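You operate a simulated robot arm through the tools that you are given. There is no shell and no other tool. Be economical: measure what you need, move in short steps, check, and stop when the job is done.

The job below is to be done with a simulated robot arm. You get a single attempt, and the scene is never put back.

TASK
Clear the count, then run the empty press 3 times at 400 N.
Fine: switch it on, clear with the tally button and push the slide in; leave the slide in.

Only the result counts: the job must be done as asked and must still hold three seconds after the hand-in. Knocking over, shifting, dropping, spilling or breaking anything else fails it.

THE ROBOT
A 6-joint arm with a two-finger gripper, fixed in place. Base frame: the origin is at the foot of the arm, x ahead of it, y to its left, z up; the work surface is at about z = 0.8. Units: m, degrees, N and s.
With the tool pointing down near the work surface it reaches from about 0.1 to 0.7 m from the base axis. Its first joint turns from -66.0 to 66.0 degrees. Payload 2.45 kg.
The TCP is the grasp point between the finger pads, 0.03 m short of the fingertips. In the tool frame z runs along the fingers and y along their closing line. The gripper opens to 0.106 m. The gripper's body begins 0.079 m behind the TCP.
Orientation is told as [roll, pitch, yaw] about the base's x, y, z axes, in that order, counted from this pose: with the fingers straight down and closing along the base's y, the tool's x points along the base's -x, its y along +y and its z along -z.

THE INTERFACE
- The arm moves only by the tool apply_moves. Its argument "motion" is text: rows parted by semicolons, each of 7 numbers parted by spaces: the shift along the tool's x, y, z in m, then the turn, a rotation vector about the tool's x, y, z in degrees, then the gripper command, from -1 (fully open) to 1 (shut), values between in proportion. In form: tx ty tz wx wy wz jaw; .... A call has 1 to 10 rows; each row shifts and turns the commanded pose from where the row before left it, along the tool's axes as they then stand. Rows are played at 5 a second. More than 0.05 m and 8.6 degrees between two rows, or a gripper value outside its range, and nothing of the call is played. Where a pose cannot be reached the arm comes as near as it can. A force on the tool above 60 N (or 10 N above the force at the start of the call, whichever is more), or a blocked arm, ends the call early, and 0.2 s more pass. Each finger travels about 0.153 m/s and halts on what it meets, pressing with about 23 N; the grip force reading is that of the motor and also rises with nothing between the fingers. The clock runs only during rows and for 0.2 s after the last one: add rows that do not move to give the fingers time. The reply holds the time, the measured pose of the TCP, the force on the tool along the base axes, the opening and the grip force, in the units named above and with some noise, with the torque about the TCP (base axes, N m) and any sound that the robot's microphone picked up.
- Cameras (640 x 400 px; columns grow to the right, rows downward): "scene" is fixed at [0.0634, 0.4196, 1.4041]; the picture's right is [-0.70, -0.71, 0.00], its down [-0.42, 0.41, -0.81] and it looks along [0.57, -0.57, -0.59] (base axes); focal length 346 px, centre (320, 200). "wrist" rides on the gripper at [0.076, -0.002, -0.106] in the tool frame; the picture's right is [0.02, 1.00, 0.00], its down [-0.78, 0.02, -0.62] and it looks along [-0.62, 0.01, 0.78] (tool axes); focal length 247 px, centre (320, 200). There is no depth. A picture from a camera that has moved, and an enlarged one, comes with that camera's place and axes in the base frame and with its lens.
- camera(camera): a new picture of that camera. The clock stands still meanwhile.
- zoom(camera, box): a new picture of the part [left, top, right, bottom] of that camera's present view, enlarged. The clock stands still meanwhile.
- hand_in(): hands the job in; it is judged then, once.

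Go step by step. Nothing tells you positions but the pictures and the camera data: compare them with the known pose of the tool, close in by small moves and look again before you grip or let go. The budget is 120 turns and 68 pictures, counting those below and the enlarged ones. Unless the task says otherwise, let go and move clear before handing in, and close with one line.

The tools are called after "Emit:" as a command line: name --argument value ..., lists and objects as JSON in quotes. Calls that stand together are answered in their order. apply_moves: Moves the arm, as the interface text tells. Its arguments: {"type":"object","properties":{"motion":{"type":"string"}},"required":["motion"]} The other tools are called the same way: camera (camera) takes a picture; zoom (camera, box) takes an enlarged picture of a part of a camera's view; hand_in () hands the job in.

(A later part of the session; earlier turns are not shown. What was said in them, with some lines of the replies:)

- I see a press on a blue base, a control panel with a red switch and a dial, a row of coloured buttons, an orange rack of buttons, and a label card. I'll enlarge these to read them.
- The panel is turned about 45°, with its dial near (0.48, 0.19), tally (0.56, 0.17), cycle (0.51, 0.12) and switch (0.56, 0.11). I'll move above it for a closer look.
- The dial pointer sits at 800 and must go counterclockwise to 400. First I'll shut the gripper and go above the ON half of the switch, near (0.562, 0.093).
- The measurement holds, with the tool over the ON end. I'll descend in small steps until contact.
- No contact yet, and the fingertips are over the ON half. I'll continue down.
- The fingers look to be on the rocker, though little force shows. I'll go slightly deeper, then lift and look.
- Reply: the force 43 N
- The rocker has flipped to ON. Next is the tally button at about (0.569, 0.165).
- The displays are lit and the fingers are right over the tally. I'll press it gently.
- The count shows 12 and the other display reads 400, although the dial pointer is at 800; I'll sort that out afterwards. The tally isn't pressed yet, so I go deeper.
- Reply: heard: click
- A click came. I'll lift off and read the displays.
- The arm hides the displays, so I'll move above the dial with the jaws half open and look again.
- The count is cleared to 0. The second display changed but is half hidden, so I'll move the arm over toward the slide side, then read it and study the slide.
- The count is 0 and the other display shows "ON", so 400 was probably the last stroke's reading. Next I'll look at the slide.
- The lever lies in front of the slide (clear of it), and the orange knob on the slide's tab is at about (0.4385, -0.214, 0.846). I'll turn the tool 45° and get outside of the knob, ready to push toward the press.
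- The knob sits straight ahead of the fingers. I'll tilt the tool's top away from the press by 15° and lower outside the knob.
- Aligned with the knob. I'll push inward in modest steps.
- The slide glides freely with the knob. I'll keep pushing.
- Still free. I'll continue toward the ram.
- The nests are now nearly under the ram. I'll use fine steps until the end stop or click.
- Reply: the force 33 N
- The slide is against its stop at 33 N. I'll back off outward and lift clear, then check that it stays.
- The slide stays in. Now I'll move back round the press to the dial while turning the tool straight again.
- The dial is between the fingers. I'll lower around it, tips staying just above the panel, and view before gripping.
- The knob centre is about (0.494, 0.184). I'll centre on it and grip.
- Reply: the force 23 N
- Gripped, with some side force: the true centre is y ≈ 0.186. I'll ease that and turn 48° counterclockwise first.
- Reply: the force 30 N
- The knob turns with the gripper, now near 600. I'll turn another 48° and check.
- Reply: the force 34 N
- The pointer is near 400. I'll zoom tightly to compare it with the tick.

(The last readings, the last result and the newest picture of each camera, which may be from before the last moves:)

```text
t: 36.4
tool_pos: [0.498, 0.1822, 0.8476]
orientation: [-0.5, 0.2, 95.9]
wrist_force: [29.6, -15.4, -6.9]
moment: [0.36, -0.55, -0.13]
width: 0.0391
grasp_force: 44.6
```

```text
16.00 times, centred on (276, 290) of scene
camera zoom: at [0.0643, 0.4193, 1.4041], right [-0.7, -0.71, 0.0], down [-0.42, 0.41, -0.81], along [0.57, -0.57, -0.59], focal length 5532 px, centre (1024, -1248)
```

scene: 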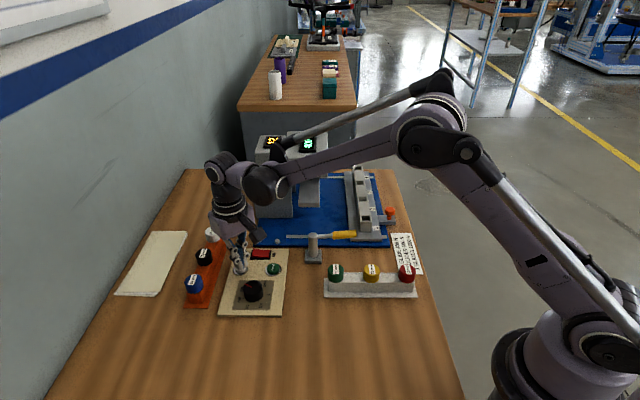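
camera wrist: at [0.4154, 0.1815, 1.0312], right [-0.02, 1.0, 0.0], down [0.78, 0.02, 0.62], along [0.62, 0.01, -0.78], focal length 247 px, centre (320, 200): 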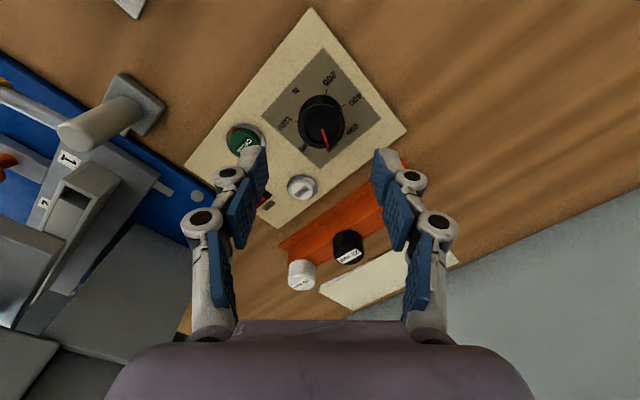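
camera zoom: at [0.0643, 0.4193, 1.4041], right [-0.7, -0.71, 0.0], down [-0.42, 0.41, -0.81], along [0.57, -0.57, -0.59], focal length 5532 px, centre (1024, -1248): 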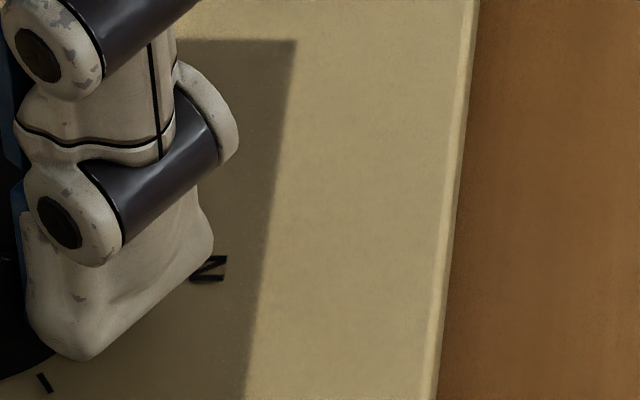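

The pointer reads a few degrees short of the 400 tick (about 115.5° against about 119°). I'll turn 4° more, release, lift, and rotate back for a clear view.

Emit:
apply_moves --motion "0 0 0 0 0 -4 0.6;0 0 0 0 0 0 0.6;0 0 0 0 0 0 0.1;0 0 0 0 0 0 -0.2;0 0 0 0 0 0 -0.2;0 0 -0.04 0 0 0 -0.2;0 0 -0.04 0 0 0 -0.2;0 0 0 0 0 8 -0.2;0 0 0 0 0 8 -0.2;0 0 0 0 0 8 -0.2"

Emit:
apply_moves --motion "0 0 0 0 0 8 -0.2;0 0 0 0 0 8 -0.2;0 0 0 0 0 8 -0.2;0 0 0 0 0 8 -0.2;0 0 0 0 0 8 -0.2;0 0 0 0 0 8 -0.2;0 0 0 0 0 8 -0.2;0 0 0 0 0 8 -0.2;0 0 0 0 0 8 -0.2;0 0 0 0 0 0 -0.2"

Emit:
zoom --camera "wrist" --box '[260, 60, 400, 180]'

Emit:
zoom --camera "scene" --box '[225, 265, 281, 315]'

```text
t: 38.6
tool_pos: [0.4929, 0.182, 0.9302]
orientation: [0.0, -0.1, 75.9]
wrist_force: [-1.0, -0.2, -0.5]
moment: [0.0, -0.02, 0.0]
width: 0.0635
grasp_force: 0.1
```

```text
t: 40.8
tool_pos: [0.4935, 0.1838, 0.9289]
orientation: [0.0, 0.0, 3.9]
wrist_force: [-0.6, 0.5, -0.2]
moment: [-0.03, 0.0, 0.02]
width: 0.0636
grasp_force: 0.2
```

```text
3.33 times, centred on (330, 120) of wrist
camera zoom: at [0.4171, 0.175, 1.0348], right [-0.09, 1.0, 0.0], down [0.78, 0.07, 0.62], along [0.62, 0.06, -0.78], focal length 823 px, centre (287, 467)
```

zoom: 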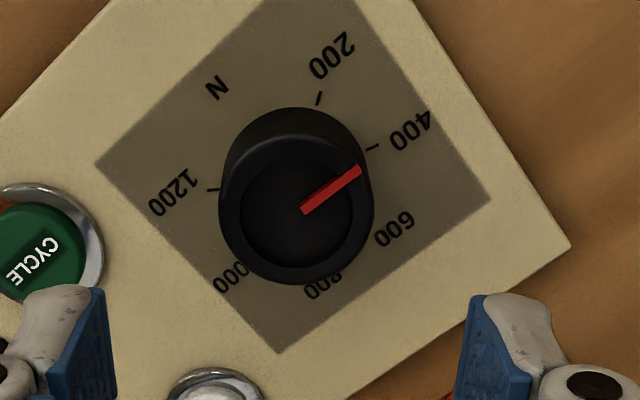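

```text
8.00 times, centred on (253, 290) of scene
camera zoom: at [0.0634, 0.4196, 1.4041], right [-0.7, -0.71, 0.0], down [-0.42, 0.41, -0.81], along [0.57, -0.57, -0.59], focal length 2766 px, centre (856, -520)
```

zoom: 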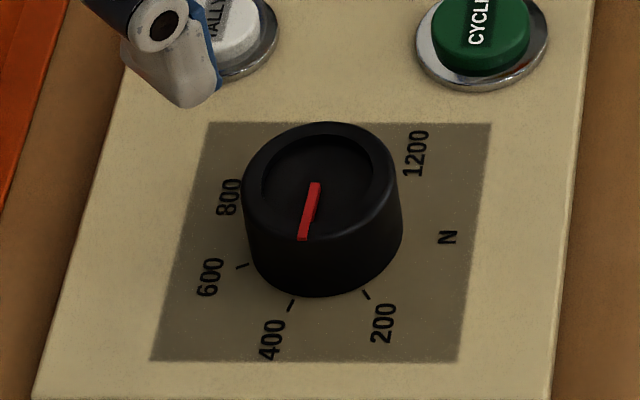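

After release the pointer sits about 12° past the 400 tick (the opening was off-centre and dragged it). I'll regrip, better centred at about (0.4975, 0.186), and turn back 12°.

Emit:
apply_moves --motion "-0.004 0.0025 0.03 0 0 0 -0.2;0 0 0.03 0 0 0 -0.2;0 0 0.015 0 0 0 -0.2;0 0 0.004 0 0 0 -0.2;0 0 0 0 0 0 0.1;0 0 0 0 0 0 0.45;0 0 0 0 0 0 0.45;0 0 0 0 0 0 0.45"

Emit:
zoom --camera "scene" --box '[225, 265, 281, 315]'

```text
t: 42.6
tool_pos: [0.4979, 0.1852, 0.8491]
orientation: [-0.2, -0.1, 3.9]
wrist_force: [-0.8, -6.8, 0.0]
moment: [-0.13, 0.01, -0.04]
width: 0.0396
grasp_force: 45.2
```

```text
8.00 times, centred on (253, 290) of scene
camera zoom: at [0.0634, 0.4195, 1.4041], right [-0.7, -0.71, 0.0], down [-0.42, 0.41, -0.81], along [0.57, -0.57, -0.59], focal length 2766 px, centre (856, -520)
```

zoom: 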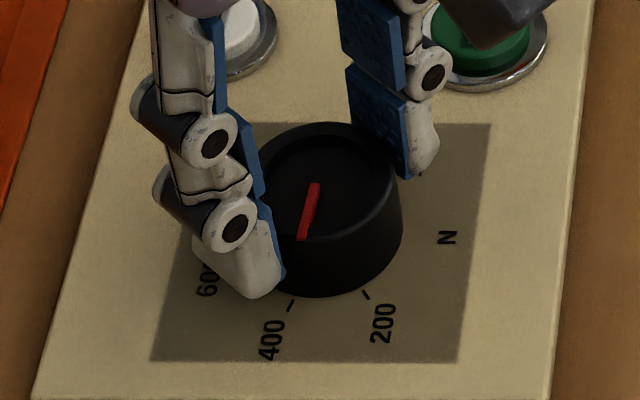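

Well centred now. Turn back 12° clockwise and check the slope of the pointer.

Emit:
apply_moves --motion "0 0 0 0 0 6 0.45;0 0 0 0 0 6 0.45;0 0 0 0 0 0 0.45;0 0 0 0 0 0 0.45"

Emit:
zoom --camera "scene" --box '[225, 265, 281, 315]'

```text
t: 43.6
tool_pos: [0.4974, 0.1868, 0.8482]
orientation: [0.0, 0.0, -8.0]
wrist_force: [-1.2, -10.5, -13.4]
moment: [-0.37, -0.1, 0.0]
width: 0.0394
grasp_force: 44.9
```

```text
8.00 times, centred on (253, 290) of scene
camera zoom: at [0.0636, 0.4194, 1.4041], right [-0.7, -0.71, 0.0], down [-0.42, 0.41, -0.81], along [0.57, -0.57, -0.59], focal length 2766 px, centre (856, -520)
```

zoom: 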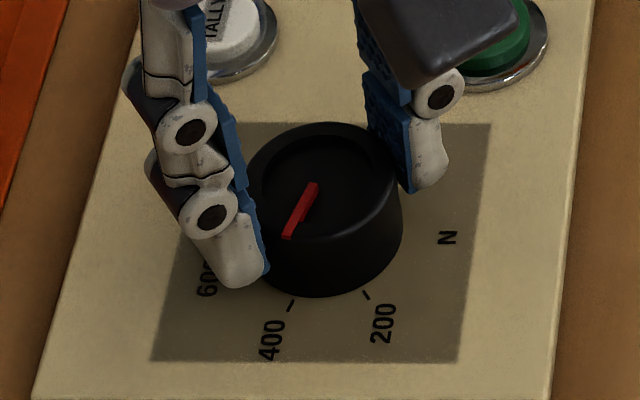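

The pointer is within 2–3° of 400. I'll release and view from above to verify.

Emit:
apply_moves --motion "0 0 0 0 0 0 0.1;0 0 0 0 0 0 -0.2;0 0 0 0 0 0 -0.2;0 0 -0.04 0 0 0 -0.2;0 0 -0.04 0 0 0 -0.2;0 0 0 0 0 0 -0.2"

Emit:
zoom --camera "wrist" --box '[260, 60, 400, 180]'

Emit:
zoom --camera "scene" --box '[239, 274, 271, 306]'

```text
t: 45.0
tool_pos: [0.5, 0.1874, 0.9301]
orientation: [0.0, 0.0, -8.0]
wrist_force: [-0.4, -0.8, -0.1]
moment: [0.0, 0.03, 0.0]
width: 0.0637
grasp_force: 0.0
```

```text
3.33 times, centred on (330, 120) of wrist
camera zoom: at [0.422, 0.1945, 1.0358], right [0.12, 0.99, 0.0], down [0.78, -0.09, 0.62], along [0.62, -0.07, -0.78], focal length 823 px, centre (287, 467)
```

zoom: 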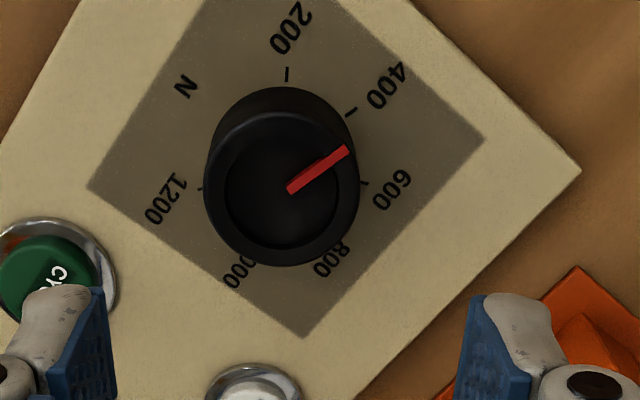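

```text
12.50 times, centred on (255, 290) of scene
camera zoom: at [0.0634, 0.4196, 1.4041], right [-0.7, -0.71, 0.0], down [-0.42, 0.41, -0.81], along [0.57, -0.57, -0.59], focal length 4322 px, centre (1132, -925)
```

zoom: 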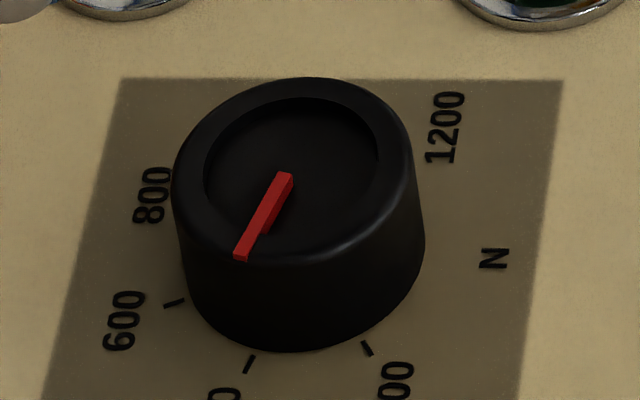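

The pointer and tick now agree within about 1° (120.8° against 120.1°). Next I'll go above the CYCLE button with shut fingers.

Emit:
apply_moves --motion "0 0 0 0 0 -8 0.5;-0.009 -0.037 0 0 0 0 1;-0.009 -0.037 0 0 0 0 1;0 0 0.04 0 0 0 1;0 0 0.02 0 0 0 1;0 0 0 0 0 0 1"

Emit:
zoom --camera "wrist" --box '[220, 50, 460, 200]'

```text
t: 46.4
tool_pos: [0.5132, 0.1145, 0.8696]
orientation: [-0.2, 0.0, 0.0]
wrist_force: [0.8, 0.0, -0.4]
moment: [0.0, -0.03, 0.01]
width: 0.0003
grasp_force: 23.0
```

```text
2.67 times, centred on (340, 125) of wrist
camera zoom: at [0.437, 0.1115, 0.9769], right [-0.02, 1.0, 0.0], down [0.78, 0.02, 0.62], along [0.62, 0.01, -0.78], focal length 659 px, centre (267, 400)
```

zoom: 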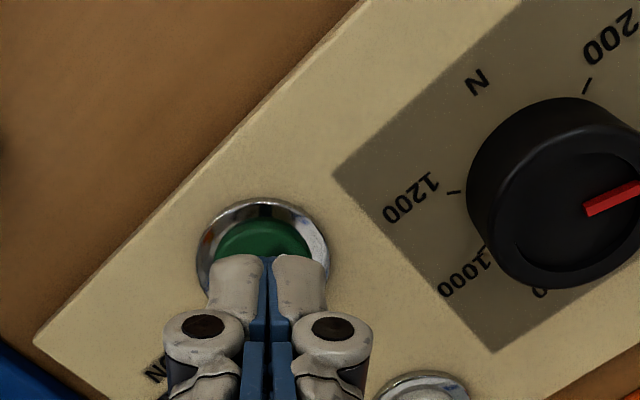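

Aligned laterally, with a 3 mm shift forward needed. I'll press CYCLE once and lift slightly.

Emit:
apply_moves --motion "-0.003 0 0.015 0 0 0 1;0 0 0.006 0 0 0 1;0 0 0.003 0 0 0 1;0 0 0.003 0 0 0 1;0 0 0.001 0 0 0 1;0 0 -0.015 0 0 0 1;0 0 0 0 0 0 1"

Emit:
zoom --camera "scene" --box '[230, 115, 390, 255]'

```text
t: 48.0
tool_pos: [0.5176, 0.1128, 0.8562]
orientation: [0.0, 0.0, 0.0]
wrist_force: [0.0, 0.2, -0.8]
moment: [0.02, 0.01, -0.01]
width: 0.0
grasp_force: 28.7
heard: click
```

```text
2.86 times, centred on (310, 185) of scene
camera zoom: at [0.0634, 0.4196, 1.4041], right [-0.7, -0.71, 0.0], down [-0.42, 0.41, -0.81], along [0.57, -0.57, -0.59], focal length 988 px, centre (349, 243)
```

zoom: 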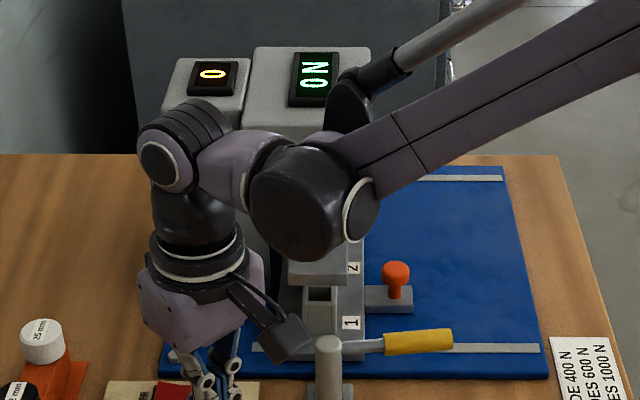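

A click was heard and the stroke may still be running. I'll wait and look again.

Emit:
apply_moves --motion "0 0 0 0 0 0 1;0 0 0 0 0 0 1;0 0 0 0 0 0 1;0 0 0 0 0 0 1;0 0 0 0 0 0 1;0 0 0 0 0 0 1;0 0 0 0 0 0 1;0 0 0 0 0 0 1;0 0 0 0 0 0 1;0 0 0 0 0 0 1"

Emit:
zoom --camera "scene" --box '[230, 115, 390, 255]'

```text
t: 50.2
tool_pos: [0.519, 0.1113, 0.8559]
orientation: [-0.1, 0.0, -0.1]
wrist_force: [0.1, 0.0, 0.2]
moment: [-0.03, 0.0, -0.01]
width: 0.0
grasp_force: 28.3
```

```text
2.86 times, centred on (310, 185) of scene
camera zoom: at [0.0634, 0.4196, 1.4041], right [-0.7, -0.71, 0.0], down [-0.42, 0.41, -0.81], along [0.57, -0.57, -0.59], focal length 988 px, centre (349, 243)
```

zoom: 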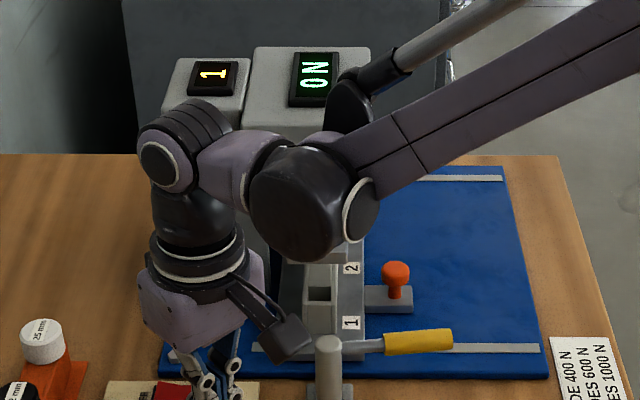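

The count reads 1. I'll wait for the ram to settle and check the force display.

Emit:
apply_moves --motion "0 0 0 0 0 0 1;0 0 0 0 0 0 1;0 0 0 0 0 0 1;0 0 0 0 0 0 1;0 0 0 0 0 0 1;0 0 0 0 0 0 1;0 0 0 0 0 0 1;0 0 0 0 0 0 1;0 0 0 0 0 0 1;0 0 0 0 0 0 1"

Emit:
zoom --camera "scene" --box '[230, 115, 390, 255]'

```text
t: 52.4
tool_pos: [0.5185, 0.1132, 0.8562]
orientation: [0.0, 0.0, 0.0]
wrist_force: [-0.7, 0.6, -0.4]
moment: [0.01, -0.01, 0.0]
width: 0.0001
grasp_force: 28.8
```

```text
2.86 times, centred on (310, 185) of scene
camera zoom: at [0.0634, 0.4196, 1.4041], right [-0.7, -0.71, 0.0], down [-0.42, 0.41, -0.81], along [0.57, -0.57, -0.59], focal length 988 px, centre (349, 243)
```

zoom: 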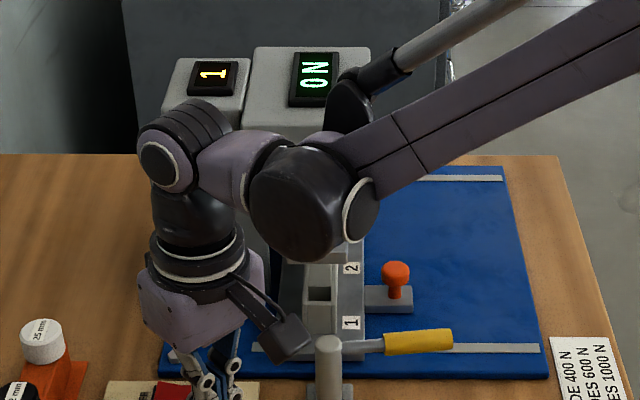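

Ready for stroke two. I'll press again and look partway through the stroke.

Emit:
apply_moves --motion "0 0 0.008 0 0 0 1;0 0 0.004 0 0 0 1;0 0 0.003 0 0 0 1;0 0 -0.015 0 0 0 1;0 0 0 0 0 0 1;0 0 0 0 0 0 1;0 0 0 0 0 0 1;0 0 0 0 0 0 1"

Emit:
zoom --camera "scene" --box '[230, 115, 390, 255]'

Emit:
apply_moves --motion "0 0 0 0 0 0 1;0 0 0 0 0 0 1;0 0 0 0 0 0 1;0 0 0 0 0 0 1;0 0 0 0 0 0 1;0 0 0 0 0 0 1;0 0 0 0 0 0 1;0 0 0 0 0 0 1;0 0 0 0 0 0 1;0 0 0 0 0 0 1"

Emit:
zoom --camera "scene" --box '[230, 115, 390, 255]'

```text
t: 54.2
tool_pos: [0.5204, 0.1123, 0.8556]
orientation: [0.1, -0.1, 0.0]
wrist_force: [0.9, 0.1, -0.3]
moment: [0.0, -0.01, -0.03]
width: 0.0001
grasp_force: 28.2
heard: click
```

```text
2.86 times, centred on (310, 185) of scene
camera zoom: at [0.0634, 0.4196, 1.4041], right [-0.7, -0.71, 0.0], down [-0.42, 0.41, -0.81], along [0.57, -0.57, -0.59], focal length 988 px, centre (349, 243)
```

zoom: 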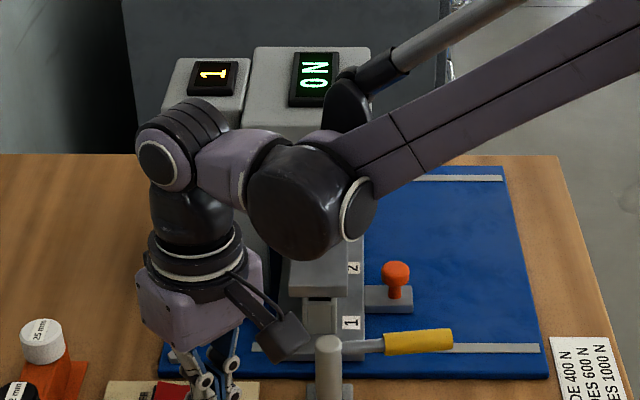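

```text
t: 56.4
tool_pos: [0.5195, 0.1134, 0.8566]
orientation: [0.0, 0.0, 0.0]
wrist_force: [-0.6, -1.0, 0.3]
moment: [0.03, 0.02, 0.01]
width: 0.0001
grasp_force: 28.8
```

```text
2.86 times, centred on (310, 185) of scene
camera zoom: at [0.0634, 0.4196, 1.4041], right [-0.7, -0.71, 0.0], down [-0.42, 0.41, -0.81], along [0.57, -0.57, -0.59], focal length 988 px, centre (349, 243)
```

zoom: 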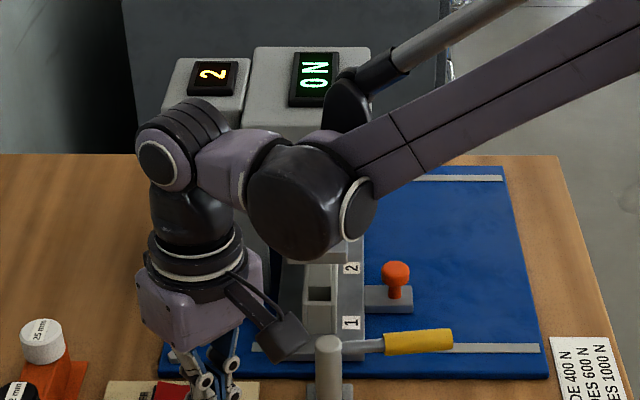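

Two strokes counted. Pressing for the third.

Emit:
apply_moves --motion "0 0 0.008 0 0 0 1;0 0 0.004 0 0 0 1;0 0 0.003 0 0 0 1;0 0 -0.015 0 0 0 1;0 0 0 0 0 0 1;0 0 0 0 0 0 1;0 0 0 0 0 0 1;0 0 0 0 0 0 1;0 0 0 0 0 0 1;0 0 0 0 0 0 1"

Emit:
apply_moves --motion "0 0 -0.04 0 0 0 1;0 0 -0.04 0 0 0 1;0.04 -0.02 -0.02 0 0 0 1;0.04 -0.02 -0.02 0 0 0 1;0.04 -0.02 -0.02 0 0 0 1;0.04 -0.02 -0.02 0 0 0 1;0 0 0 0 0 0 1;0 0 0 0 0 0 1;0 0 0 0 0 0 1;0 0 0 0 0 0 1"

Emit:
zoom --camera "scene" --box '[220, 115, 400, 315]'

Emit:
zoom --camera "scene" --box '[239, 274, 271, 306]'

```text
t: 58.6
tool_pos: [0.5194, 0.1122, 0.8585]
orientation: [-0.1, -0.1, -0.1]
wrist_force: [0.2, 0.3, -0.3]
moment: [0.0, 0.01, -0.02]
width: 0.0
grasp_force: 28.2
heard: click
```

```text
t: 60.8
tool_pos: [0.3584, 0.0325, 1.0195]
orientation: [0.0, 0.0, 0.0]
wrist_force: [-0.6, 0.4, 0.4]
moment: [-0.01, 0.0, 0.0]
width: 0.0001
grasp_force: 28.4
```

```text
2.00 times, centred on (310, 215) of scene
camera zoom: at [0.0634, 0.4196, 1.4041], right [-0.7, -0.71, 0.0], down [-0.42, 0.41, -0.81], along [0.57, -0.57, -0.59], focal length 692 px, centre (340, 170)
```

zoom: 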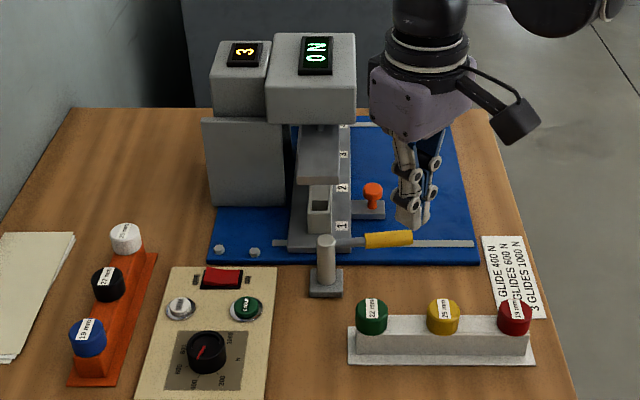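

```text
12.50 times, centred on (255, 290) of scene
camera zoom: at [0.0634, 0.4196, 1.4041], right [-0.7, -0.71, 0.0], down [-0.42, 0.41, -0.81], along [0.57, -0.57, -0.59], focal length 4322 px, centre (1132, -925)
```

zoom: 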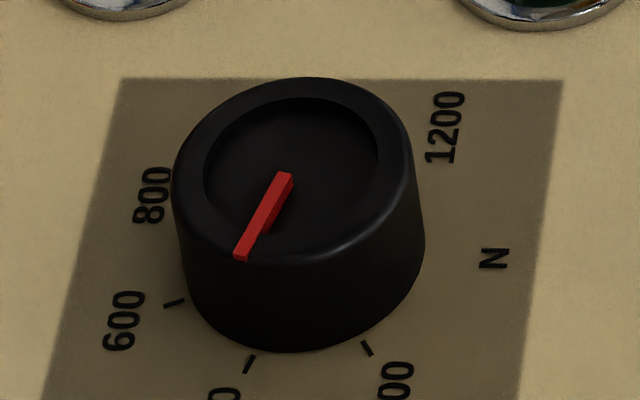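

The count reads 3, the dial still points at 400, the slide is in, the switch is on, and the arm is clear. I'm handing in.

Emit:
hand_in

```text
The job is handed in.
```

I cleared the count and ran the empty press three times; the counter reads 3, with the press on and the slide left in. The dial was set by eye to within about 1° of the 400 N mark, but the press never showed a force reading to confirm it.
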